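You operate a simulated robot arm through the tools that you are given. There is no shell and no other tool. Be economical: measure what you need, move in short steps, check, and stop when the job is done.

You run a simulated two-armed robot. Do the job below in one go: nothing can be reset, and whatever is moved stays where it is left.

## Task
Put the terminal block from the grey mat in the bay of the module tester. Put the small drive on the grey mat away on the rubber mat on the short bench. Open the bench drawer, fetch the white fan and set it in the left half of the bench drawer, then shut the drawer. Put the blue fan on the tester end of the near bench away on the mat in the hood. Take the grey relay on the tester end of the near bench and put it away on the relay end of the short bench. Take the thin can from the tester end of the near bench and leave it on the shelf under the cleaning bench. Take the short can from the tester end of the near bench and leave it on the red plate there. Take the grey can and put it on the cracked keypad. Take the green can and put it on top of the gold heat sink. Put the wide gland from the grey mat in the yellow tray. Switch the white lever on. Take the blue cradle and put it in the inside of the wide orange tray. Do these in any order. Set down upright: small drive, thin can, short can, grey can, green can. The white lever goes to its stop.
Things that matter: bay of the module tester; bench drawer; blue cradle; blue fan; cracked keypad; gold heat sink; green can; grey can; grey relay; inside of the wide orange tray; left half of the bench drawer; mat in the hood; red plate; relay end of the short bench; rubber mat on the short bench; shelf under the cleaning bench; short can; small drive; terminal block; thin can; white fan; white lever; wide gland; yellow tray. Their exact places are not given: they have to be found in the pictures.

It is judged by the outcome, as a careful person would: the job done as asked, and still so three seconds after it is handed in. It fails if anything else is knocked over, pushed out of place, dropped, spilled or broken.

## Robot
Two 7-joint arms with two-finger parallel grippers on one trunk, on a base that drives. Base frame: it is fixed to the floor where the robot stands at the start and does not move with it; the origin is under the middle of the robot, x ahead of it, y to its left, z up. Lengths are in mm, angles in degrees, forces in N, time in s.
The left shoulder is at the start at [116, 182, 886], the right one opposite. With the tool pointing down near the work surface each hand reaches from about 360 to 800 mm from the robot's upright axis, wherever it stands, measured 20 degrees to its own side. Places, roughly: bay of the module tester (16x18 cm) [580, -3140, 820]; bench drawer [700, 2800, 600]; blue cradle (4x3x3 cm) [1400, 2200, 600]; blue fan (6x6x3 cm) [800, -1300, 700]; cracked keypad [-1000, -3250, 750]; gold heat sink (14x15x3 cm) [-200, -3100, 900]; green can [500, -500, 750]; grey can [750, -500, 750]; grey relay [1000, -1250, 750]; inside of the wide orange tray (18x18 cm) [2900, -920, 720]; left half of the bench drawer [800, 2900, 600]; mat in the hood (24x28 cm) [-1240, -200, 720]; red plate (15x13x2 cm) [1000, -900, 700]; relay end of the short bench [2900, 200, 700]; rubber mat on the short bench (27x19 cm) [2620, -620, 720]; shelf under the cleaning bench [-1300, 900, 200]; short can [1000, -750, 750]; small drive [500, 250, 750]; terminal block (5x3x3 cm) [500, 100, 700]; thin can [750, -750, 750]; white fan (6x6x3 cm) [800, -1400, 700]; white lever [1100, 800, 800]; wide gland [500, -500, 750]; yellow tray (31x17x4 cm) [4900, -2200, 900]. Payload 3.91 kg a hand.
The tool frame of a hand sits at the grasp point between the pads (the TCP): z along the fingers, y along the line on which they close. The tips reach 30 mm beyond it. Largest opening 110 mm; finger width 20, thickness 10; the body of the gripper, 48 by 112 mm, starts 55 mm behind the TCP.
Orientation is that of the tool frame in the base frame, as [roll, pitch, yaw] about the fixed x, y, z axes, in that order (R = Rz(yaw) Ry(pitch) Rx(roll)). With the fingers straight down and closing along the base's y, the tool's x points along the base's -x, its y along +y and its z along -z.

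## Interface
- The arms move only by the tool jog_arm. It takes "left_targets", "right_targets" or both (then of equal length, played together; a hand with none holds still); each is a list of rows, each an object (a shift or turn left out is 0, a gripper value left out holds the last) with "grip": the opening in per cent of the stroke, from 0 (shut) to 100 (fully open); "translation": the shift along the tool's x, y, z in mm, a list of three; "dr": the turn, a rotation vector about the tool's x, y, z in degrees, a list of three. In form: [{"grip": grip, "translation": [tx, ty, tz], "dr": [wx, wy, wz]}, ...]. A call has 1 to 8 rows; each row shifts and turns the commanded pose from where the row before left it, along the tool's axes as they then stand. Rows are played at 5 a second. More than 50 mm and 8.6 degrees between two rows, or a gripper value outside its range, and nothing of the call is played. Where a pose cannot be reached the arm comes as near as it can. A force on the tool above 40 N (or 10 N above the force at the start of the call, whichever is more), or a blocked arm, ends the call early, and 0.2 s more pass. The fingers move at their own pace (about 72 mm/s each) and stop on an object; they squeeze with about 21 N. The grip force told is the motor's: it shows also when the fingers shut on nothing. Time passes only in rows, and 0.2 s behind the last, so rows that do not move let the fingers close. The reply holds the time, the measured pose of the TCP, the force on the tool along the base axes, the opening and the grip force, in the units named above and with some noise, with the torque about the TCP (base axes, N m) and any sound that the robot's microphone picked up.
- Cameras (640 x 400 px; columns grow to the right, rows downward): "scene" is now at [278.8, -44.8, 1074.5]; the picture's right is [-0.47, -0.88, 0.00], its down [-0.36, 0.19, -0.91] and it looks along [0.80, -0.43, -0.41] (base axes); focal length 214 px, centre (320, 200). "left" rides on the left gripper at [72, -17, -103] in its tool frame; the picture's right is [0.23, 0.97, 0.00], its down [-0.76, 0.18, -0.62] and it looks along [-0.61, 0.14, 0.78] (tool axes); focal length 222 px, centre (320, 200). "right" rides on the right gripper at [72, 17, -103] in its tool frame; the picture's right is [-0.23, 0.97, 0.00], its down [-0.76, -0.18, -0.62] and it looks along [-0.61, -0.14, 0.78] (tool axes); focal length 222 px, centre (320, 200).
- get_image(camera): a new picture of that camera. The clock stands still meanwhile.
- move_column(by): slides the trunk up (or, below 0, down) by that many mm; the arms and the scene camera ride with it, the base frame stays. It gives what a move gives, with no picture.
- roll_base(legs): drives the robot by 1 to 6 legs, each [ahead, left, turn to the left] in mm, mm and degrees, along the robot's own axes; the way and the turn of a leg run together, so that a leg with both is an arc; at most 1500 mm and 180 degrees a leg. The arms and the cameras ride along, it lands a little off, and it stops where it bumps. It gives what a move gives.
- head_to(pan, tilt): turns the head with the scene camera to pan (to the left, within 80 degrees either way) and tilt (down, from -29 to 69), counted from straight ahead of the robot. It gives what a move gives.
- locate(camera, pixels): for up to 12 pixels [column, row] of the newest picture of that camera ("zoom" is the newest enlarged one), the place [x, y, z] in the base frame of the surface seen there, good to about 2 mm. The clock stands still meanwhile.
- zoom(camera, box): a new picture of the part [left, top, right, bottom] of that camera's present view, enlarged. The clock stands still meanwhile.
- close_job(): hands the job in; it is judged then, once.

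Work in short steps. Measure before you move; look again where a grasp or a placing could have gone wrong, and mend it. You have 385 turns and 370 pictures in all, those below and enlarged ones among them. Open the grippers and draw the arms clear of the work before you hand the job in, unless the task says otherwise; then end with one line.

The tools are called after "Request:" by a JSON object that holds its "op" and its "data". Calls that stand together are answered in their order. jog_arm: Moves the arms, as the interface text tells. Its arguments: {"type":"object","properties":{"left_targets":{"type":"array","items":{"type":"object","properties":{"grip":{"type":"number"},"translation":{"type":"array","items":{"type":"number"}},"dr":{"type":"array","items":{"type":"number"}}}}},"right_targets":{"type":"array","items":{"type":"object","properties":{"grip":{"type":"number"},"translation":{"type":"array","items":{"type":"number"}},"dr":{"type":"array","items":{"type":"number"}}}}}},"required":[]} The other tools are called the same way: move_column (by) slides the trunk up or down; roll_base (legs) drives the base; head_to (pan, tilt) turns the head that bears the scene camera; get_image (camera) takes a picture; locate (camera, pixels) gives the place of the surface under pixels of a picture; zoom (camera, box) takes an enlarged picture of a part of a camera's view; close_job () hands the job in.

At the start:

```text
clock: 0.0
left_eef_pos: [497.0, -37.3, 998.6]
left_orientation: [-180.0, -0.1, -179.9]
left_ft_force: [-0.2, -0.1, -0.4]
left_moment: [0.01, 0.04, -0.01]
left_grip_width: 109.8
left_grip_force: 0.0
right_eef_pos: [318.2, -382.7, 1032.6]
right_orientation: [180.0, 0.0, -180.0]
right_ft_force: [0.1, 0.2, 0.6]
right_moment: [0.01, -0.02, -0.02]
right_grip_width: 110.0
right_grip_force: 0.0
trunk travel left (down, up): [-150.0, 364.0]
robot x, y, heading: [-1.4, -0.6, 0.0]
head pan, tilt: [-28.3, 24.0]
```

scene: 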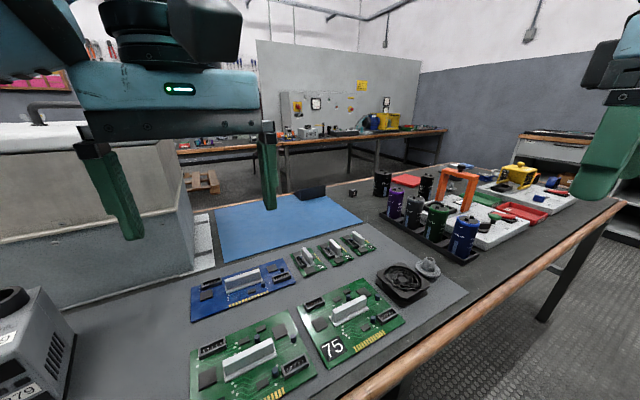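
right: 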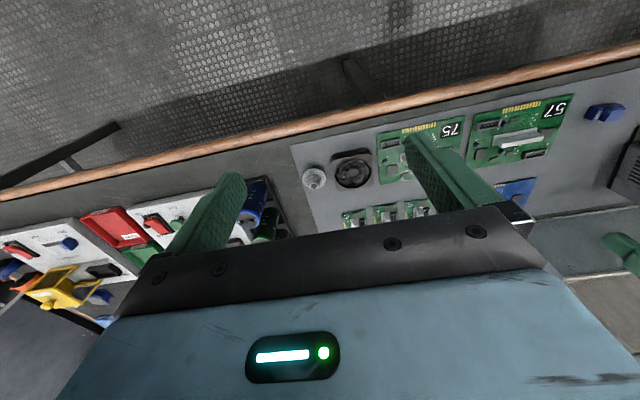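
left: 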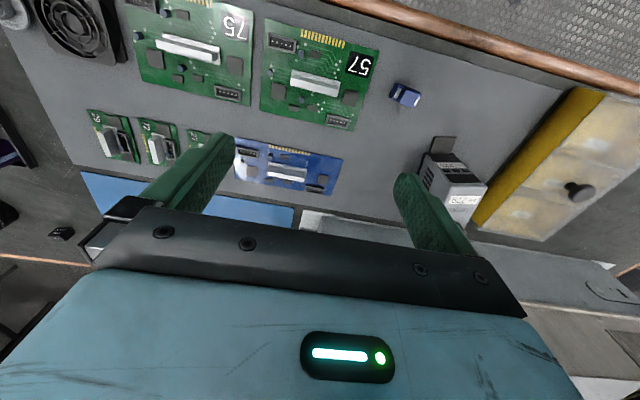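

I start by surveying the room with the head camera: first the near bench to the front.

Request:
{"op": "head_to", "data": {"pan": 20, "tilt": 30}}

Request:
{"op": "get_image", "data": {"camera": "scene"}}

Request:
{"op": "head_to", "data": {"pan": -70, "tilt": 25}}

Request:
{"op": "get_image", "data": {"camera": "scene"}}

Request:
{"op": "head_to", "data": {"pan": 75, "tilt": 20}}

Request:
{"op": "get_image", "data": {"camera": "scene"}}

```text
clock: 1.2
left_eef_pos: [497.3, -37.2, 998.5]
left_orientation: [-179.9, 0.0, -179.9]
left_ft_force: [0.9, -1.2, -0.6]
left_moment: [-0.02, 0.01, -0.01]
left_grip_width: 110.0
left_grip_force: 0.1
right_eef_pos: [319.4, -384.2, 1032.2]
right_orientation: [-179.9, 0.0, -179.9]
right_ft_force: [0.1, 0.7, 0.5]
right_moment: [0.0, 0.0, 0.0]
right_grip_width: 110.1
right_grip_force: 0.0
trunk travel left (down, up): [-150.0, 364.0]
robot x, y, heading: [1.4, -1.9, 0.1]
head pan, tilt: [20.0, 30.0]
```

```text
366 pictures are left
```

scene: 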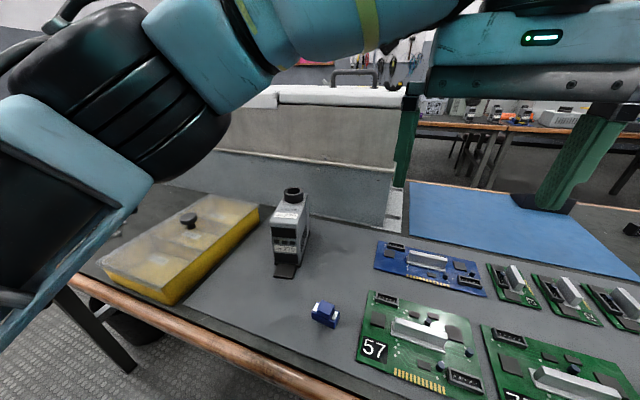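

```text
clock: 2.8
left_eef_pos: [496.6, -37.5, 998.3]
left_orientation: [-179.9, 0.0, -180.0]
left_ft_force: [0.7, 0.1, -0.6]
left_moment: [-0.05, -0.01, 0.01]
left_grip_width: 110.2
left_grip_force: 0.1
right_eef_pos: [318.9, -383.4, 1032.4]
right_orientation: [179.9, 0.0, 180.0]
right_ft_force: [-0.3, -0.1, -0.3]
right_moment: [0.0, -0.02, 0.0]
right_grip_width: 109.9
right_grip_force: 0.1
trunk travel left (down, up): [-150.0, 364.0]
robot x, y, heading: [0.5, -3.3, -0.1]
head pan, tilt: [-70.0, 25.0]
```

```text
365 pictures are left
```

scene: 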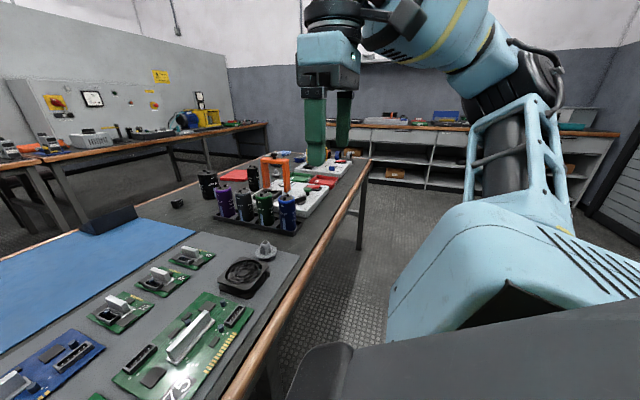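

```text
clock: 5.1
left_eef_pos: [496.4, -37.8, 998.0]
left_orientation: [180.0, 0.0, -179.9]
left_ft_force: [-0.1, 0.5, 0.4]
left_moment: [0.01, -0.02, 0.01]
left_grip_width: 109.7
left_grip_force: 0.0
right_eef_pos: [319.2, -384.2, 1033.0]
right_orientation: [179.9, 0.1, -180.0]
right_ft_force: [-0.1, 0.2, -0.7]
right_moment: [0.01, 0.01, 0.02]
right_grip_width: 110.1
right_grip_force: 0.0
trunk travel left (down, up): [-150.0, 364.0]
robot x, y, heading: [-1.8, 0.9, 0.1]
head pan, tilt: [75.0, 20.0]
```

```text
364 pictures are left
```

scene: 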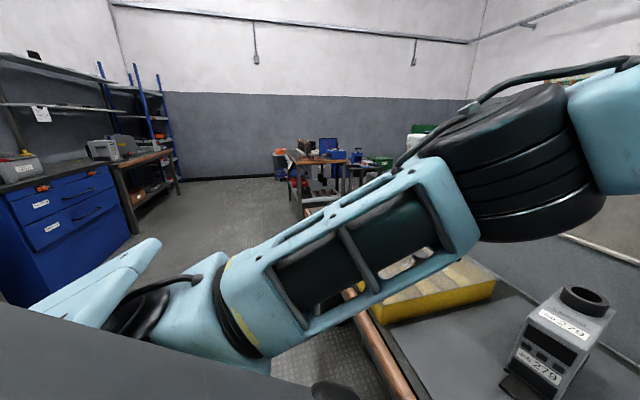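

I measure the items on the grey mat: head back to the right/front with a fresh picture.

Request:
{"op": "head_to", "data": {"pan": 20, "tilt": 30}}

Request:
{"op": "get_image", "data": {"camera": "scene"}}

Request:
{"op": "locate", "data": {"camera": "scene", "pixels": [[326, 308], [318, 322], [334, 326], [292, 193], [283, 235], [286, 270], [305, 240], [340, 360], [60, 270], [188, 218], [300, 88], [370, 85]]}}

Request:
{"op": "zoom", "data": {"camera": "scene", "box": [240, 170, 360, 340]}}

Request:
{"op": "head_to", "data": {"pan": -35, "tilt": 25}}

Request:
{"op": "zoom", "data": {"camera": "scene", "box": [200, 130, 520, 330]}}

```text
clock: 6.3
left_eef_pos: [497.0, -37.6, 998.6]
left_orientation: [179.9, 0.1, -179.9]
left_ft_force: [0.3, 0.4, 0.6]
left_moment: [0.05, 0.02, 0.0]
left_grip_width: 110.0
left_grip_force: 0.0
right_eef_pos: [318.2, -383.6, 1033.1]
right_orientation: [-180.0, 0.0, -180.0]
right_ft_force: [-0.2, -0.5, -0.3]
right_moment: [0.0, -0.03, 0.02]
right_grip_width: 110.0
right_grip_force: 0.0
trunk travel left (down, up): [-150.0, 364.0]
robot x, y, heading: [-0.9, 1.0, -0.0]
head pan, tilt: [20.0, 30.0]
```

```text
363 pictures are left
```

scene: 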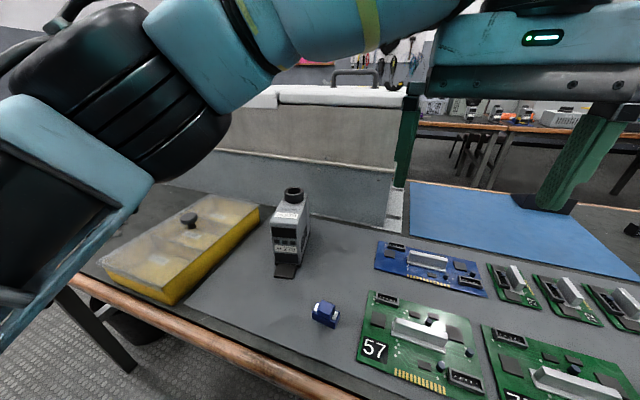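

```text
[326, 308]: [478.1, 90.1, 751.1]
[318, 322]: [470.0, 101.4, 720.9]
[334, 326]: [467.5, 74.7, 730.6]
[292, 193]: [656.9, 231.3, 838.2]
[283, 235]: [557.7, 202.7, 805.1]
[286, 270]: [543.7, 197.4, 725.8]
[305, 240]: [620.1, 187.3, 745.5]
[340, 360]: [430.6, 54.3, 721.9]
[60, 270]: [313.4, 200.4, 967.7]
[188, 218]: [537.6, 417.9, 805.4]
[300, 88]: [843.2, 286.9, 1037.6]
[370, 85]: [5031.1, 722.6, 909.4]
```

```text
2.35 times, centred on (300, 255) of scene
```

zoom: 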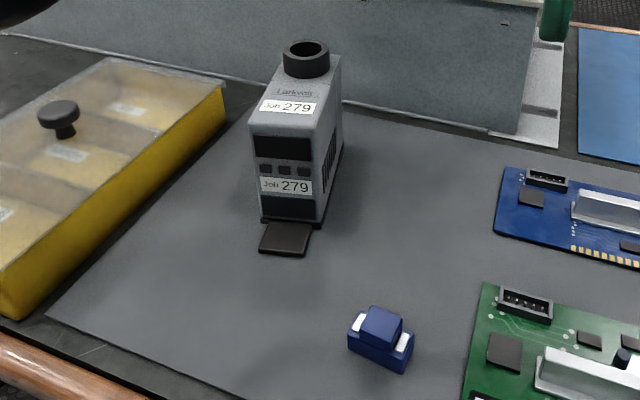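

```text
clock: 7.6
left_eef_pos: [498.0, -38.2, 998.5]
left_orientation: [180.0, -0.1, -179.8]
left_ft_force: [-0.3, -0.5, 0.7]
left_moment: [-0.04, -0.01, 0.0]
left_grip_width: 109.8
left_grip_force: 0.1
right_eef_pos: [319.4, -383.3, 1032.7]
right_orientation: [180.0, 0.1, -180.0]
right_ft_force: [-0.4, 0.1, 0.1]
right_moment: [-0.01, 0.0, -0.01]
right_grip_width: 110.1
right_grip_force: 0.1
trunk travel left (down, up): [-150.0, 364.0]
robot x, y, heading: [2.6, -2.8, -0.2]
head pan, tilt: [-35.0, 25.0]
```

```text
2.00 times, centred on (360, 230) of scene
```

zoom: 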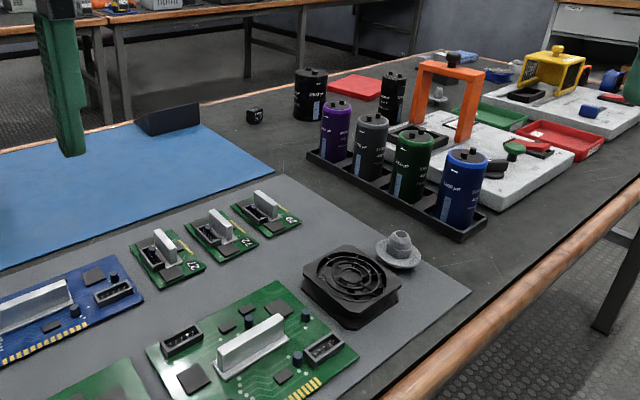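

Locating the cans, gland and plate in the zoomed picture.

Request:
{"op": "locate", "data": {"camera": "zoom", "pixels": [[398, 243], [400, 265], [410, 135], [371, 120], [463, 158], [311, 75], [393, 78], [355, 87], [333, 108], [308, 155], [345, 150], [460, 235]]}}

Request:
{"op": "locate", "data": {"camera": "zoom", "pixels": [[309, 112], [388, 118], [450, 55], [462, 55], [497, 75], [595, 85], [612, 80], [600, 112], [550, 70], [440, 95], [447, 93], [350, 290]]}}

```text
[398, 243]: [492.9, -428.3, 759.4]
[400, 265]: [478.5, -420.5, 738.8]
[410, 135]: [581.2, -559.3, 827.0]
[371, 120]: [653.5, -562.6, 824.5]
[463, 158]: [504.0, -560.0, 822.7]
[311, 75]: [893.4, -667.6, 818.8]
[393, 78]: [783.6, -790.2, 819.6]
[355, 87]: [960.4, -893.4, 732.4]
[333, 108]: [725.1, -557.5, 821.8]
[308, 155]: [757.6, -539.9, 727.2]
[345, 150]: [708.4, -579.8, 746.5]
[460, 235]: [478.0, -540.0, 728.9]
```

```text
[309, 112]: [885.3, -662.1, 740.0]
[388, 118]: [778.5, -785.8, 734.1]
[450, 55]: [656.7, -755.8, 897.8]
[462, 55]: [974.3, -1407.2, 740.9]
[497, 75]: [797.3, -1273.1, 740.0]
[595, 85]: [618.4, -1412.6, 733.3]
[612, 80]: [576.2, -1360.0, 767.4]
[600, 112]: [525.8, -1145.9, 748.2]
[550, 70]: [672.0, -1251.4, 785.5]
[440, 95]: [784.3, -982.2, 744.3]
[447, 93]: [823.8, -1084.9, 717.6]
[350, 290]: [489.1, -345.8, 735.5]
```

I look down in front of the robot to see the bench edge and clearance, and behind the bench.

Request:
{"op": "head_to", "data": {"pan": -30, "tilt": 65}}

Request:
{"op": "get_image", "data": {"camera": "scene"}}

Request:
{"op": "locate", "data": {"camera": "scene", "pixels": [[200, 260], [240, 270], [320, 280], [320, 330], [320, 380], [400, 300], [320, 200], [450, 250], [320, 100], [200, 350], [100, 300], [420, 180]]}}

```text
clock: 8.7
left_eef_pos: [498.8, -36.6, 997.5]
left_orientation: [-179.9, -0.4, -179.7]
left_ft_force: [0.3, -0.5, -0.7]
left_moment: [0.01, 0.03, -0.02]
left_grip_width: 110.1
left_grip_force: 0.1
right_eef_pos: [319.3, -382.9, 1032.3]
right_orientation: [-180.0, 0.0, -179.9]
right_ft_force: [-0.2, -0.9, -0.2]
right_moment: [-0.01, 0.01, 0.02]
right_grip_width: 109.9
right_grip_force: 0.1
trunk travel left (down, up): [-150.0, 364.0]
robot x, y, heading: [-0.4, 2.8, 0.0]
head pan, tilt: [-30.0, 65.0]
```

```text
360 pictures are left
```

scene: 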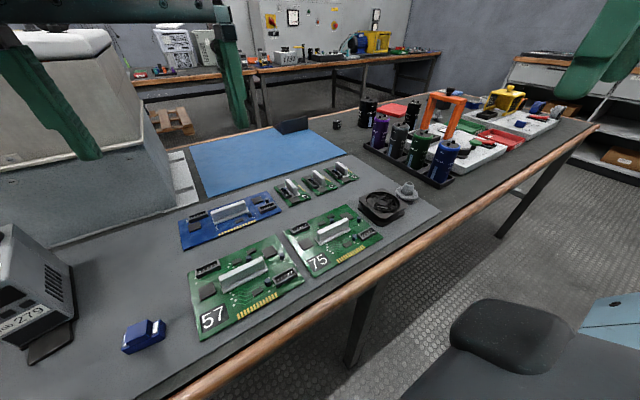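

```text
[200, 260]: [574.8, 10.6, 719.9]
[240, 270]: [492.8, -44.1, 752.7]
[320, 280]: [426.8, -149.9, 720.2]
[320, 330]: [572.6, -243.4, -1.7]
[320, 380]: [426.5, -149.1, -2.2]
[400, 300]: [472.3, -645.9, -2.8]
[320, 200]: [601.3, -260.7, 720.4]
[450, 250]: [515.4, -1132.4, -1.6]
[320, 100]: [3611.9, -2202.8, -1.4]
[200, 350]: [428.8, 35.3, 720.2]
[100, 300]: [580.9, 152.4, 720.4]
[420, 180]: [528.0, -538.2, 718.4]
```

Checking the robot base extents and the bench's far edge.

Request:
{"op": "locate", "data": {"camera": "scene", "pixels": [[500, 330], [452, 330], [470, 305], [440, 390], [600, 310], [180, 130], [260, 127], [410, 102], [165, 175], [355, 330], [590, 125], [510, 205]]}}

Request:
{"op": "zoom", "data": {"camera": "scene", "box": [340, 60, 640, 260]}}

Request:
{"op": "locate", "data": {"camera": "zoom", "pixels": [[300, 110], [309, 83], [330, 85], [388, 85], [395, 95], [395, 110], [440, 95], [460, 100], [480, 105], [140, 85], [60, 90], [100, 100]]}}

```text
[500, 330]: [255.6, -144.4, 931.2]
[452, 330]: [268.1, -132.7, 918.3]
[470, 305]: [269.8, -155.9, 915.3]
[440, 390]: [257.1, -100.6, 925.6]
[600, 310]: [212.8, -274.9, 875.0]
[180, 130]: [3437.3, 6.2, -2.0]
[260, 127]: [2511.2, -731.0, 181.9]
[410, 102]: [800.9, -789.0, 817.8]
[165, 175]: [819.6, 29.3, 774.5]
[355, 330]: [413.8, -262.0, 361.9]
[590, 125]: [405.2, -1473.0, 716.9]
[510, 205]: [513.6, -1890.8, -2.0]
```

```text
2.00 times, centred on (490, 160) of scene
```

zoom: 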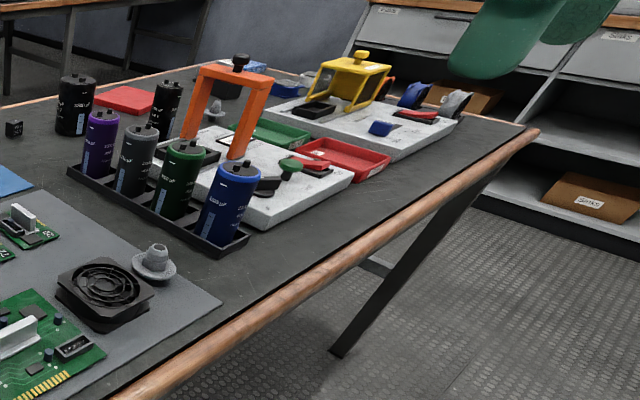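

```text
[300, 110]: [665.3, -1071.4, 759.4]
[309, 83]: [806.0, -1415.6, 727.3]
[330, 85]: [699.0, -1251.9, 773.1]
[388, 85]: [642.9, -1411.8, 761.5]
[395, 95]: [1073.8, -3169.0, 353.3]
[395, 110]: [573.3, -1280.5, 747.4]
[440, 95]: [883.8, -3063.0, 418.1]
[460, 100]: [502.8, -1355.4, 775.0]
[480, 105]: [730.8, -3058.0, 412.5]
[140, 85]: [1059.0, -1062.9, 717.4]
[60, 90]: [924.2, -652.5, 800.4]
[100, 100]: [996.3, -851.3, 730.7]
```

Plan: take the grey and green cans first. I strafe right along the bench to face the can rack.

Request:
{"op": "roll_base", "data": {"legs": [[30, -460, 0]]}}

Request:
{"op": "head_to", "data": {"pan": -10, "tilt": 50}}

Request:
{"op": "get_image", "data": {"camera": "scene"}}

Request:
{"op": "get_image", "data": {"camera": "right"}}

Request:
{"op": "get_image", "data": {"camera": "left"}}

```text
clock: 13.4
left_eef_pos: [534.0, -511.5, 996.2]
left_orientation: [-180.0, -0.4, -179.0]
left_ft_force: [0.2, 0.0, 0.5]
left_moment: [0.0, 0.03, -0.02]
left_grip_width: 109.9
left_grip_force: 0.1
right_eef_pos: [358.5, -858.7, 1031.7]
right_orientation: [-179.9, 0.0, -179.2]
right_ft_force: [0.6, -0.2, -0.2]
right_moment: [0.02, 0.05, 0.02]
right_grip_width: 109.9
right_grip_force: 0.1
trunk travel left (down, up): [-150.0, 364.0]
robot x, y, heading: [34.1, -479.4, 0.7]
head pan, tilt: [-30.0, 65.0]
```

```text
clock: 14.2
left_eef_pos: [532.9, -511.9, 997.3]
left_orientation: [-180.0, -0.2, -179.2]
left_ft_force: [-0.2, 0.1, -0.8]
left_moment: [0.01, 0.01, -0.01]
left_grip_width: 110.1
left_grip_force: 0.1
right_eef_pos: [358.8, -858.8, 1032.7]
right_orientation: [180.0, 0.0, -179.2]
right_ft_force: [-0.3, -0.6, -1.0]
right_moment: [-0.01, -0.04, 0.04]
right_grip_width: 109.9
right_grip_force: 0.1
trunk travel left (down, up): [-150.0, 364.0]
robot x, y, heading: [31.9, -478.8, 1.1]
head pan, tilt: [-10.0, 50.0]
```

```text
358 pictures are left
```

scene: 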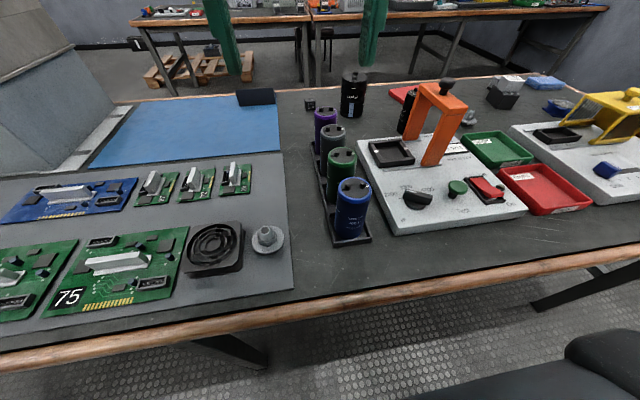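

```text
357 pictures are left
```

right: 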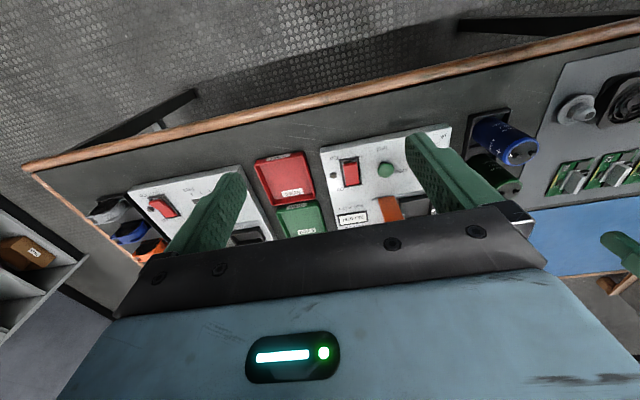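

```text
356 pictures are left
```

left: 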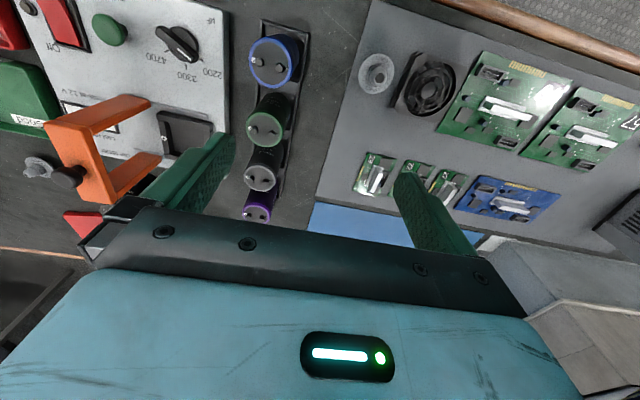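

Locate can tops and other items at the tester end.

Request:
{"op": "locate", "data": {"camera": "scene", "pixels": [[333, 130], [342, 153], [353, 184], [325, 112], [268, 238], [355, 74], [505, 95], [545, 82], [560, 106], [442, 90], [400, 92], [390, 155]]}}

Request:
{"op": "locate", "data": {"camera": "left", "pixels": [[262, 176], [265, 130], [270, 60], [254, 214], [170, 130], [140, 110], [250, 165], [272, 190], [245, 130], [285, 130], [375, 75], [375, 90]]}}

Request:
{"op": "zoom", "data": {"camera": "scene", "box": [440, 60, 640, 220]}}

```text
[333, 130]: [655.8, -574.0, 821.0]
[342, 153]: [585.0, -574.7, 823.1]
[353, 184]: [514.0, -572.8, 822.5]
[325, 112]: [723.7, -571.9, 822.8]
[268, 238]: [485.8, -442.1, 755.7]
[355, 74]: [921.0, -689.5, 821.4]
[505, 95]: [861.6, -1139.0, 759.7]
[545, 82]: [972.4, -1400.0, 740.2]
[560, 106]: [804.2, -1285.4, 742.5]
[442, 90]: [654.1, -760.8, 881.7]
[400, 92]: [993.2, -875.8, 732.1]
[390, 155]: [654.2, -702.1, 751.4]
```

```text
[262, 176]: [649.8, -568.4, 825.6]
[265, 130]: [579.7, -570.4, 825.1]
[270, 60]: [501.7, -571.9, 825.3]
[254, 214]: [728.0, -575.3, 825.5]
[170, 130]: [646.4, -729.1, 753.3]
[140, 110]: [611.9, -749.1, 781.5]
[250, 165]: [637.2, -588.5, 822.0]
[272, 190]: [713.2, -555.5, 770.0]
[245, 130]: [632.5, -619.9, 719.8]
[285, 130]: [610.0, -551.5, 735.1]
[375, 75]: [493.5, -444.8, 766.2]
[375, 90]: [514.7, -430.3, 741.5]
```

```text
2.50 times, centred on (540, 140) of scene
```

zoom: 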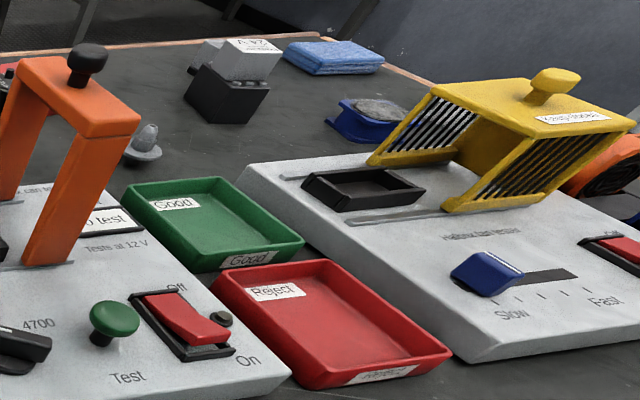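

The left hand goes for the grey can at about (652,-571), top 823: first hover above it.

Request:
{"op": "jog_arm", "data": {"left_targets": [{"grip": 75, "translation": [-40, -20, 20]}, {"translation": [-40, -20, 20]}, {"translation": [-38, -20, 30]}, {"translation": [0, 0, 20]}]}}

Request:
{"op": "get_image", "data": {"camera": "left"}}

Request:
{"op": "get_image", "data": {"camera": "scene"}}

```text
refused: row 3 steps farther than a row can; nothing moved
```

```text
354 pictures are left
```

left: 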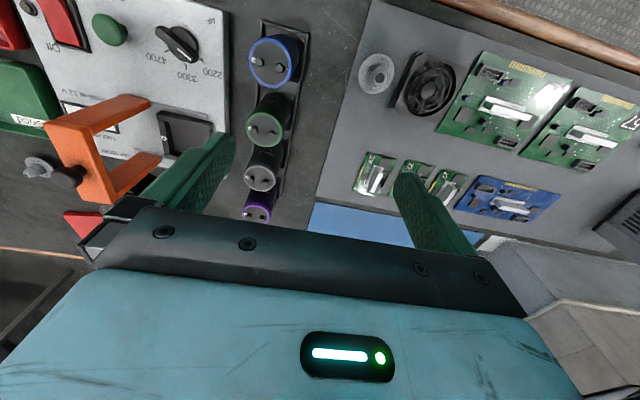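

```text
353 pictures are left
```

scene: 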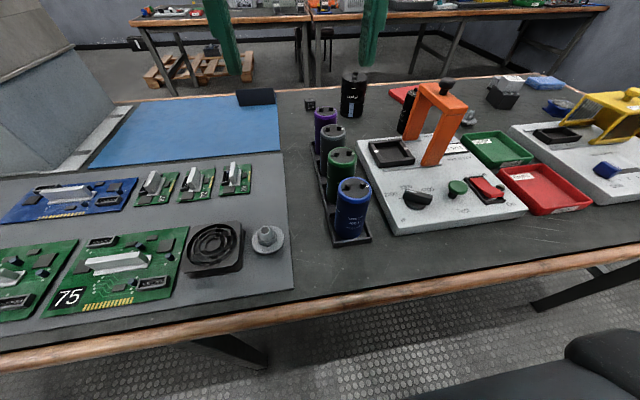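

Row was over 50 mm; smaller rows now.

Request:
{"op": "jog_arm", "data": {"left_targets": [{"grip": 75, "translation": [-38, -20, 20]}, {"translation": [-40, -20, 20]}, {"translation": [-40, -20, 20]}, {"translation": [0, 0, 30]}, {}]}}

Request:
{"op": "get_image", "data": {"camera": "left"}}

```text
clock: 15.1
left_eef_pos: [683.1, -467.5, 958.9]
left_orientation: [-176.7, -0.8, -169.6]
left_ft_force: [-0.1, -0.5, 0.8]
left_moment: [0.03, -0.02, -0.01]
left_grip_width: 82.4
left_grip_force: 0.1
left hand out of reach, approached as far as the arm can: row 3
right_eef_pos: [359.6, -859.5, 1032.2]
right_orientation: [180.0, 0.0, -179.1]
right_ft_force: [0.4, -0.2, -0.5]
right_moment: [0.02, 0.0, 0.01]
right_grip_width: 110.1
right_grip_force: 0.1
trunk travel left (down, up): [-150.0, 364.0]
robot x, y, heading: [37.0, -478.4, 1.1]
head pan, tilt: [-10.0, 50.0]
stopped in row 4 (left hand): the arm was blocked; the commanded pose is now the measured one
```

```text
352 pictures are left
```

left: 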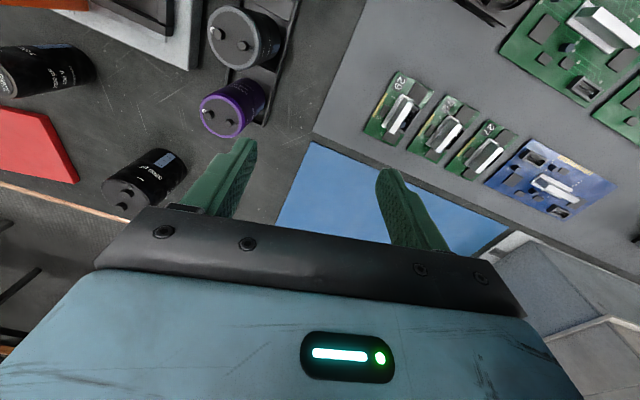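

Left cannot reach across centre. I raise and retract the hand, then strafe so that the row lies on its own side.

Request:
{"op": "jog_arm", "data": {"left_targets": [{"translation": [40, 0, -25]}, {"translation": [40, 0, -25], "dr": [0, 0, 5]}, {"translation": [20, 40, 0], "dr": [0, 0, 5]}, {"translation": [0, 40, 0], "dr": [-3, 0, 0]}, {"translation": [0, 40, 0]}, {}]}}

Request:
{"op": "roll_base", "data": {"legs": [[0, -290, 0]]}}

Request:
{"op": "get_image", "data": {"camera": "left"}}

```text
clock: 16.5
left_eef_pos: [581.7, -362.6, 1006.1]
left_orientation: [-179.7, -0.1, -179.9]
left_ft_force: [0.0, -0.5, 0.3]
left_moment: [-0.05, 0.03, 0.01]
left_grip_width: 82.6
left_grip_force: 0.0
right_eef_pos: [360.0, -859.2, 1032.8]
right_orientation: [180.0, 0.0, -179.2]
right_ft_force: [1.0, -0.1, -0.4]
right_moment: [0.03, 0.04, -0.03]
right_grip_width: 109.8
right_grip_force: 0.1
trunk travel left (down, up): [-150.0, 364.0]
robot x, y, heading: [32.9, -482.4, 1.1]
head pan, tilt: [-10.0, 50.0]
```

```text
clock: 19.6
left_eef_pos: [585.7, -652.0, 1006.9]
left_orientation: [-179.6, -0.2, 179.8]
left_ft_force: [0.1, 0.3, -0.2]
left_moment: [-0.02, -0.03, -0.01]
left_grip_width: 82.4
left_grip_force: 0.1
right_eef_pos: [360.4, -1148.1, 1032.0]
right_orientation: [180.0, 0.0, -179.6]
right_ft_force: [0.0, -0.5, 0.3]
right_moment: [0.02, 0.02, 0.02]
right_grip_width: 110.1
right_grip_force: 0.1
trunk travel left (down, up): [-150.0, 364.0]
robot x, y, heading: [41.0, -767.9, 0.6]
head pan, tilt: [-10.0, 50.0]
```

```text
351 pictures are left
```

left: 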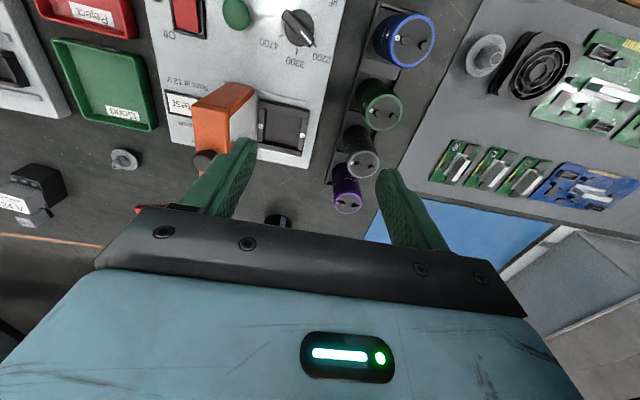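

Locate the grey can's top centre (362,155) and green (382,108) from this view.

Request:
{"op": "locate", "data": {"camera": "left", "pixels": [[362, 156], [382, 108], [362, 140], [362, 175], [347, 198], [225, 100]]}}

```text
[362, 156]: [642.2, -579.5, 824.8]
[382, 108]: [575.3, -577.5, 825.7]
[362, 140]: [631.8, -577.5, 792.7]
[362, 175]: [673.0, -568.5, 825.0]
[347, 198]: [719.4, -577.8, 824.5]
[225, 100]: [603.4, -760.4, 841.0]
```

Move left to hover above the grey can (648,-577).

Request:
{"op": "jog_arm", "data": {"left_targets": [{"translation": [-16, 19, 10]}, {"translation": [-16, 19, 20]}, {"translation": [-16, 19, 35]}, {"translation": [-14, 18, 35]}, {}]}}

Request:
{"op": "get_image", "data": {"camera": "left"}}

Request:
{"op": "get_image", "data": {"camera": "scene"}}

```text
clock: 20.8
left_eef_pos: [650.9, -577.7, 908.9]
left_orientation: [-179.7, -0.2, 179.9]
left_ft_force: [-0.1, 0.6, -0.1]
left_moment: [-0.01, 0.02, 0.03]
left_grip_width: 82.7
left_grip_force: 0.0
right_eef_pos: [360.0, -1148.4, 1032.8]
right_orientation: [180.0, 0.0, -179.5]
right_ft_force: [-0.7, 0.7, -0.4]
right_moment: [0.03, 0.0, -0.02]
right_grip_width: 109.8
right_grip_force: 0.1
trunk travel left (down, up): [-150.0, 364.0]
robot x, y, heading: [40.0, -763.8, 0.3]
head pan, tilt: [-10.0, 50.0]
```

```text
350 pictures are left
```

left: 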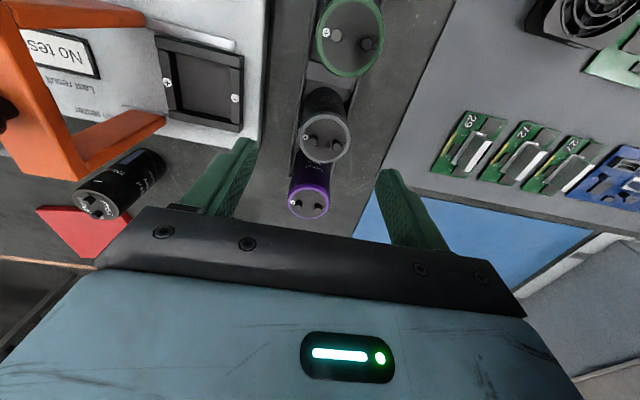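

```text
349 pictures are left
```

scene: 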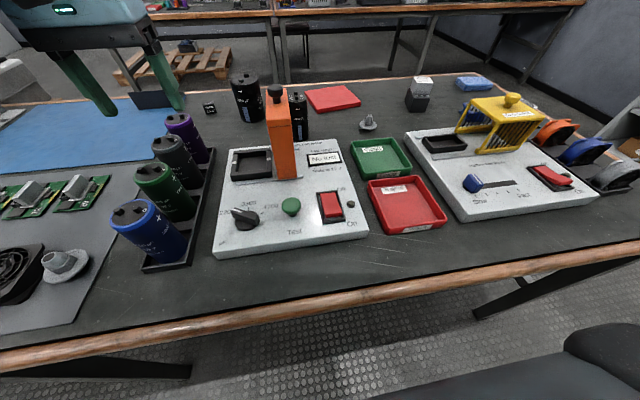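

Check can position precisely from both rim sides.

Request:
{"op": "locate", "data": {"camera": "left", "pixels": [[325, 138], [305, 140], [345, 138], [323, 160], [328, 118], [309, 203], [350, 38]]}}

Request:
{"op": "locate", "data": {"camera": "scene", "pixels": [[170, 145], [178, 122], [154, 172]]}}

```text
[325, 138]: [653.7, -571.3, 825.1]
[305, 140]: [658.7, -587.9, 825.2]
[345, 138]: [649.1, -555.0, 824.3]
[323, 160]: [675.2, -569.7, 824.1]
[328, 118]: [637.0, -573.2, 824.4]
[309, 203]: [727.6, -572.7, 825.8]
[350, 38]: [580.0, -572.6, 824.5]
```

```text
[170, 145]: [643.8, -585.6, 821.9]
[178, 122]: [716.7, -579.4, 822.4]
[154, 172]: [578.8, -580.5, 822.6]
```

Gripper camera gives the can centre (656,-571.5). Align, descend to z≈793, and close.

Request:
{"op": "jog_arm", "data": {"left_targets": [{"translation": [-5, 6, 20]}, {"translation": [0, 0, 45]}, {"translation": [0, 0, 48]}, {}, {"grip": 10}, {"grip": 10}, {"grip": 10}, {"grip": 10}]}}

Request:
{"op": "get_image", "data": {"camera": "left"}}

```text
clock: 22.6
left_eef_pos: [653.1, -576.7, 791.2]
left_orientation: [-179.5, -0.2, 179.8]
left_ft_force: [-0.5, 0.2, 0.2]
left_moment: [0.17, -0.04, 0.01]
left_grip_width: 46.9
left_grip_force: 20.9
right_eef_pos: [359.8, -1148.1, 1032.3]
right_orientation: [179.9, 0.0, -179.5]
right_ft_force: [-0.6, 0.2, -0.3]
right_moment: [-0.02, -0.04, 0.0]
right_grip_width: 109.9
right_grip_force: 0.1
trunk travel left (down, up): [-150.0, 364.0]
robot x, y, heading: [39.3, -764.3, 0.5]
head pan, tilt: [-10.0, 50.0]
```

```text
348 pictures are left
```

left: 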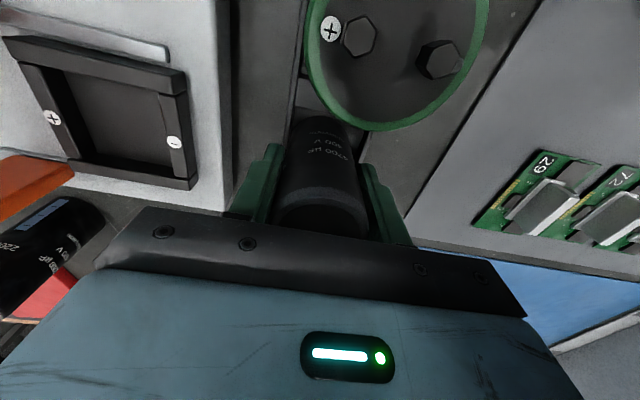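

Gripped (46.9 mm). Lift straight up and retract a bit.

Request:
{"op": "jog_arm", "data": {"left_targets": [{"translation": [0, 0, -30]}, {"translation": [0, 0, -48]}, {"translation": [0, 0, -48]}, {"translation": [0, 0, -48]}, {"translation": [40, 0, -20]}, {"translation": [40, 20, 0]}, {"translation": [40, 20, 0]}, {"translation": [40, 20, 0]}]}}

Request:
{"op": "get_image", "data": {"camera": "left"}}

```text
clock: 24.4
left_eef_pos: [489.6, -512.4, 987.7]
left_orientation: [-179.7, -0.2, 179.8]
left_ft_force: [-0.4, 0.0, -3.5]
left_moment: [-0.01, -0.01, 0.01]
left_grip_width: 47.0
left_grip_force: 21.4
right_eef_pos: [359.3, -1146.6, 1031.8]
right_orientation: [180.0, 0.1, -179.5]
right_ft_force: [0.0, -0.2, -0.1]
right_moment: [0.04, -0.01, 0.02]
right_grip_width: 109.6
right_grip_force: 0.0
trunk travel left (down, up): [-150.0, 364.0]
robot x, y, heading: [37.5, -766.3, 0.4]
head pan, tilt: [-10.0, 50.0]
```

```text
347 pictures are left
```

left: 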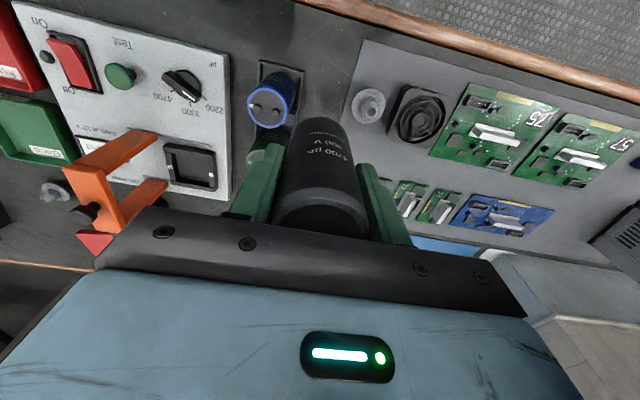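

Can held. Strafe left so the right hand faces the green can.

Request:
{"op": "roll_base", "data": {"legs": [[0, 400, 0]]}}

Request:
{"op": "jog_arm", "data": {"right_targets": [{"grip": 75, "translation": [-45, 20, 0]}, {"translation": [-45, 20, 0]}, {"translation": [-45, 20, 0]}, {"translation": [-45, 20, 15]}, {"translation": [-40, 25, 15]}, {"translation": [0, 20, 45]}, {}]}}

Request:
{"op": "get_image", "data": {"camera": "right"}}

```text
clock: 28.4
left_eef_pos: [483.4, -114.0, 987.8]
left_orientation: [-179.6, -0.2, -179.6]
left_ft_force: [-0.1, 0.7, -2.2]
left_moment: [-0.01, -0.01, -0.04]
left_grip_width: 46.8
left_grip_force: 20.7
right_eef_pos: [358.2, -748.8, 1033.8]
right_orientation: [-180.0, 0.1, -178.9]
right_ft_force: [0.0, -0.8, 0.7]
right_moment: [-0.03, 0.01, -0.01]
right_grip_width: 110.0
right_grip_force: 0.1
trunk travel left (down, up): [-150.0, 364.0]
robot x, y, heading: [33.1, -373.0, 0.9]
head pan, tilt: [-10.0, 50.0]
```

```text
refused: row 4 steps farther than a row can; nothing moved
```

```text
346 pictures are left
```

right: 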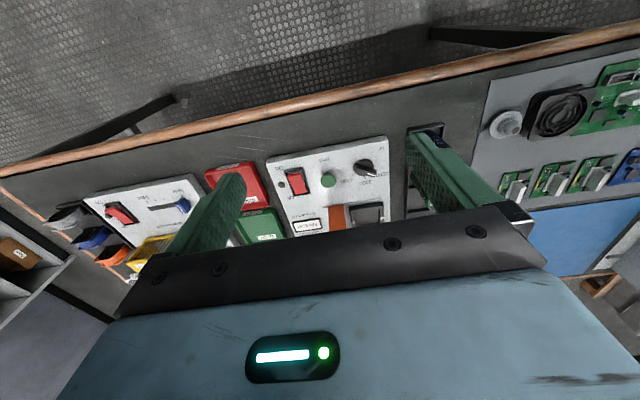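

Move the right hand to hover near the green can.

Request:
{"op": "jog_arm", "data": {"right_targets": [{"grip": 75, "translation": [-36, 27, 0]}, {"translation": [-36, 27, 0]}, {"translation": [-36, 27, 0]}, {"translation": [-36, 27, 15]}, {"translation": [-36, 27, 20]}, {"translation": [-33, 27, 25]}, {"translation": [0, 0, 35]}, {}]}}

Request:
{"op": "get_image", "data": {"camera": "right"}}

```text
clock: 30.2
left_eef_pos: [482.4, -113.7, 986.6]
left_orientation: [-179.6, -0.2, -179.7]
left_ft_force: [-0.6, 0.4, -2.5]
left_moment: [-0.02, -0.02, -0.01]
left_grip_width: 47.1
left_grip_force: 21.0
right_eef_pos: [568.8, -584.2, 938.0]
right_orientation: [-180.0, 0.0, -178.8]
right_ft_force: [0.2, 0.0, 0.4]
right_moment: [-0.01, 0.0, -0.01]
right_grip_width: 82.4
right_grip_force: 0.1
trunk travel left (down, up): [-150.0, 364.0]
robot x, y, heading: [30.3, -372.9, 1.1]
head pan, tilt: [-10.0, 50.0]
```

```text
345 pictures are left
```

right: 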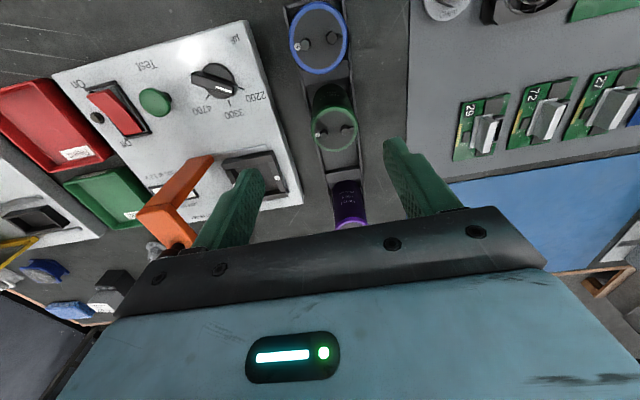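

Green can top at (335,130). Measure its rim.

Request:
{"op": "locate", "data": {"camera": "right", "pixels": [[335, 130], [314, 130], [356, 130], [332, 109], [338, 150]]}}

```text
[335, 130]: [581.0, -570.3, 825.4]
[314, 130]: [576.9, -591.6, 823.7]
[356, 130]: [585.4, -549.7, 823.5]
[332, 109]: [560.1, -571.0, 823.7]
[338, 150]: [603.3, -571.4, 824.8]
```

Align over the green can (581,-570) and descend to 793, close.

Request:
{"op": "jog_arm", "data": {"right_targets": [{"translation": [-12, 13, 0]}, {"translation": [0, 0, 48]}, {"translation": [0, 0, 48]}, {"translation": [0, 0, 48]}, {}, {"grip": 10}, {"grip": 10}, {"grip": 10}]}}

Request:
{"op": "jog_arm", "data": {"right_targets": [{"grip": 10}, {"translation": [0, 0, -30]}, {"translation": [0, 0, -48]}, {"translation": [0, 0, -48]}, {"translation": [0, 0, -48]}, {"translation": [40, 0, -20]}, {"translation": [40, -20, 0]}, {"translation": [40, -20, 0]}]}}

Request:
{"op": "get_image", "data": {"camera": "right"}}

```text
clock: 32.0
left_eef_pos: [482.8, -113.1, 987.4]
left_orientation: [-179.5, -0.3, -179.8]
left_ft_force: [-0.5, -0.1, -1.7]
left_moment: [-0.02, 0.06, 0.01]
left_grip_width: 46.9
left_grip_force: 20.9
right_eef_pos: [580.5, -572.9, 793.4]
right_orientation: [180.0, -0.1, -178.8]
right_ft_force: [0.3, -0.5, 0.2]
right_moment: [0.06, -0.04, 0.02]
right_grip_width: 47.1
right_grip_force: 20.4
trunk travel left (down, up): [-150.0, 364.0]
robot x, y, heading: [32.4, -371.6, 0.7]
head pan, tilt: [-10.0, 50.0]
```

```text
clock: 33.8
left_eef_pos: [482.3, -115.2, 987.2]
left_orientation: [-179.6, -0.3, -179.7]
left_ft_force: [0.0, 0.4, -2.8]
left_moment: [0.01, -0.01, 0.01]
left_grip_width: 47.2
left_grip_force: 20.9
right_eef_pos: [462.0, -611.6, 987.7]
right_orientation: [-180.0, 0.1, -179.0]
right_ft_force: [-1.0, 0.7, -2.4]
right_moment: [0.01, 0.01, 0.02]
right_grip_width: 47.0
right_grip_force: 20.8
trunk travel left (down, up): [-150.0, 364.0]
robot x, y, heading: [31.6, -373.8, 0.7]
head pan, tilt: [-10.0, 50.0]
```

```text
344 pictures are left
```

right: 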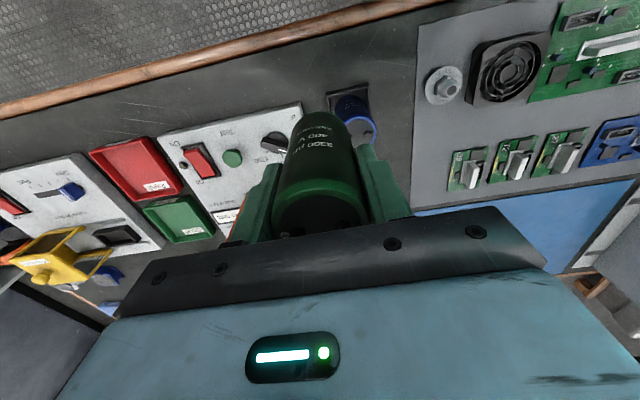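

Both cans held. Back away from the bench, turn right to face south, and look.

Request:
{"op": "roll_base", "data": {"legs": [[-300, 0, 0], [0, 0, -90]]}}

Request:
{"op": "head_to", "data": {"pan": 0, "tilt": 15}}

Request:
{"op": "get_image", "data": {"camera": "scene"}}

```text
clock: 39.7
left_eef_pos: [-11.2, -827.6, 987.3]
left_orientation: [-179.5, -0.3, 90.2]
left_ft_force: [0.3, 0.2, -0.2]
left_moment: [-0.02, -0.03, -0.01]
left_grip_width: 11.1
left_grip_force: 0.0
right_eef_pos: [-508.1, -806.7, 987.5]
right_orientation: [-180.0, 0.0, 91.1]
right_ft_force: [0.1, 0.0, -0.5]
right_moment: [0.01, 0.03, 0.01]
right_grip_width: 10.9
right_grip_force: 0.0
trunk travel left (down, up): [-150.0, 364.0]
robot x, y, heading: [-268.9, -378.3, -88.7]
head pan, tilt: [-10.0, 50.0]
```

```text
clock: 40.7
left_eef_pos: [-10.6, -826.9, 986.2]
left_orientation: [-179.6, -0.2, 90.4]
left_ft_force: [-0.8, -0.7, -0.9]
left_moment: [-0.02, 0.01, 0.0]
left_grip_width: 10.8
left_grip_force: 0.0
right_eef_pos: [-508.4, -807.4, 988.1]
right_orientation: [-180.0, -0.1, 91.0]
right_ft_force: [-1.0, -0.3, 0.1]
right_moment: [-0.01, 0.03, -0.01]
right_grip_width: 10.9
right_grip_force: 0.0
trunk travel left (down, up): [-150.0, 364.0]
robot x, y, heading: [-268.2, -377.2, -89.2]
head pan, tilt: [0.0, 15.0]
```

```text
343 pictures are left
```

scene: 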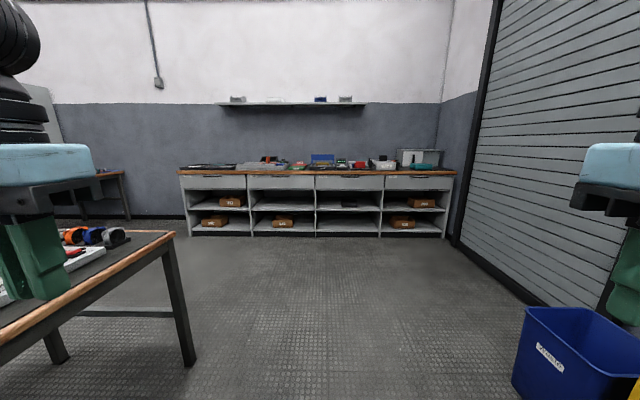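

Both grippers read empty (11 mm): the cans slipped out during the drive. I look down to find them.

Request:
{"op": "head_to", "data": {"pan": 0, "tilt": 65}}

Request:
{"op": "get_image", "data": {"camera": "scene"}}

Request:
{"op": "head_to", "data": {"pan": 75, "tilt": 45}}

Request:
{"op": "get_image", "data": {"camera": "scene"}}

```text
clock: 41.9
left_eef_pos: [-11.4, -827.1, 987.2]
left_orientation: [-179.6, -0.2, 90.3]
left_ft_force: [0.0, 0.7, -0.2]
left_moment: [0.0, -0.01, 0.01]
left_grip_width: 11.3
left_grip_force: 0.1
right_eef_pos: [-507.3, -808.1, 988.3]
right_orientation: [180.0, 0.0, 91.0]
right_ft_force: [0.3, -0.2, -0.3]
right_moment: [-0.03, -0.03, -0.01]
right_grip_width: 11.0
right_grip_force: 0.1
trunk travel left (down, up): [-150.0, 364.0]
robot x, y, heading: [-270.9, -379.9, -88.9]
head pan, tilt: [0.0, 65.0]
```

```text
342 pictures are left
```

scene: 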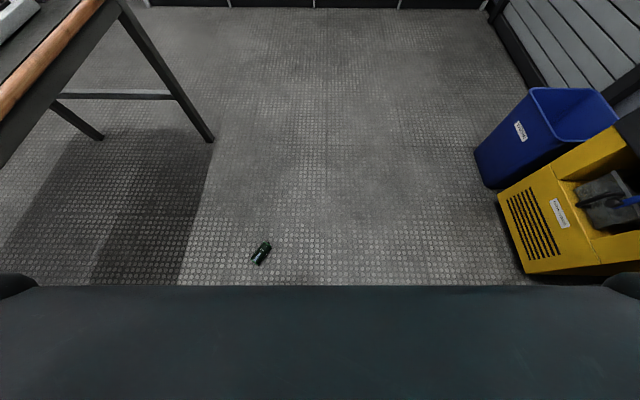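

```text
clock: 43.3
left_eef_pos: [-11.7, -826.5, 986.7]
left_orientation: [-179.7, -0.1, 90.3]
left_ft_force: [-0.2, 0.3, 0.4]
left_moment: [0.01, 0.03, -0.01]
left_grip_width: 10.9
left_grip_force: 0.0
right_eef_pos: [-508.8, -806.7, 986.9]
right_orientation: [180.0, -0.1, 91.0]
right_ft_force: [-0.3, 0.1, -0.7]
right_moment: [0.01, -0.02, 0.03]
right_grip_width: 11.0
right_grip_force: 0.1
trunk travel left (down, up): [-150.0, 364.0]
robot x, y, heading: [-271.7, -377.4, -88.5]
head pan, tilt: [75.0, 45.0]
```

```text
341 pictures are left
```

scene: 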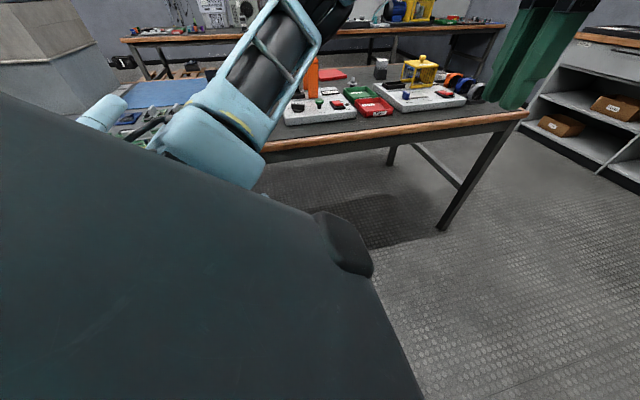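

Locate the green can on the floor and look at other directions for the grey one.

Request:
{"op": "head_to", "data": {"pan": 10, "tilt": 69}}

Request:
{"op": "get_image", "data": {"camera": "scene"}}

Request:
{"op": "head_to", "data": {"pan": 80, "tilt": 69}}

Request:
{"op": "get_image", "data": {"camera": "scene"}}

Request:
{"op": "head_to", "data": {"pan": -75, "tilt": 50}}

Request:
{"op": "get_image", "data": {"camera": "scene"}}

```text
clock: 44.7
left_eef_pos: [-11.9, -827.4, 986.0]
left_orientation: [-179.6, -0.2, 90.2]
left_ft_force: [0.1, -1.1, -0.2]
left_moment: [-0.01, -0.01, 0.01]
left_grip_width: 11.3
left_grip_force: 0.2
right_eef_pos: [-508.6, -807.8, 988.6]
right_orientation: [179.9, 0.1, 91.0]
right_ft_force: [-1.3, 1.6, 0.3]
right_moment: [-0.01, -0.01, -0.01]
right_grip_width: 11.0
right_grip_force: 0.0
trunk travel left (down, up): [-150.0, 364.0]
robot x, y, heading: [-270.1, -376.1, -89.1]
head pan, tilt: [10.0, 68.8]
```

```text
340 pictures are left
```

scene: 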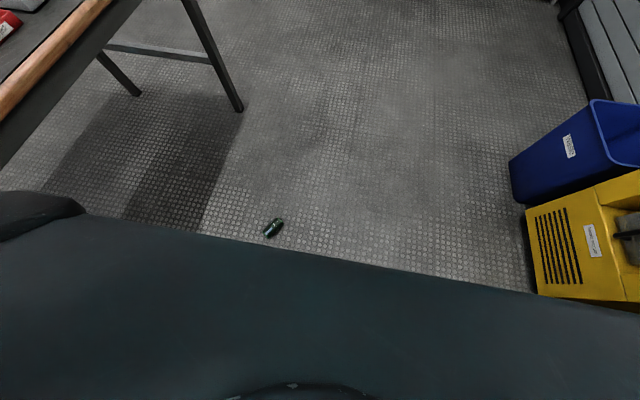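

```text
clock: 46.1
left_eef_pos: [-10.7, -827.3, 987.4]
left_orientation: [-179.6, -0.3, 90.3]
left_ft_force: [-0.1, -0.3, -0.8]
left_moment: [-0.05, 0.01, -0.03]
left_grip_width: 11.3
left_grip_force: 0.1
right_eef_pos: [-508.9, -807.2, 987.1]
right_orientation: [-180.0, 0.0, 91.0]
right_ft_force: [0.3, -0.4, -0.1]
right_moment: [0.02, 0.03, -0.04]
right_grip_width: 10.9
right_grip_force: 0.1
trunk travel left (down, up): [-150.0, 364.0]
robot x, y, heading: [-268.2, -376.7, -88.9]
head pan, tilt: [80.0, 68.8]
```

```text
339 pictures are left
```

scene: 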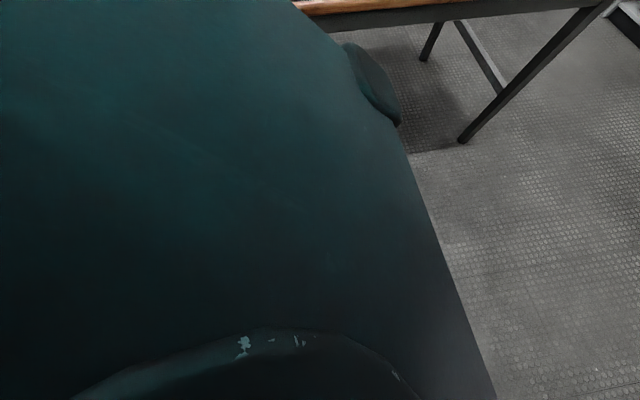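

```text
clock: 48.5
left_eef_pos: [-11.1, -827.2, 987.2]
left_orientation: [-179.6, -0.2, 90.4]
left_ft_force: [0.3, -0.8, -0.6]
left_moment: [-0.01, -0.01, -0.02]
left_grip_width: 10.9
left_grip_force: 0.0
right_eef_pos: [-508.4, -806.9, 988.3]
right_orientation: [-180.0, -0.1, 91.0]
right_ft_force: [-0.6, -0.7, 0.2]
right_moment: [0.01, -0.01, -0.01]
right_grip_width: 10.8
right_grip_force: 0.1
trunk travel left (down, up): [-150.0, 364.0]
robot x, y, heading: [-267.8, -378.5, -88.8]
head pan, tilt: [-75.0, 50.0]
```

```text
338 pictures are left
```

scene: 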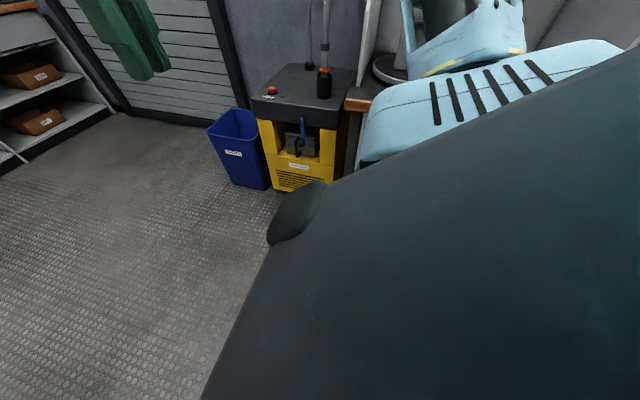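

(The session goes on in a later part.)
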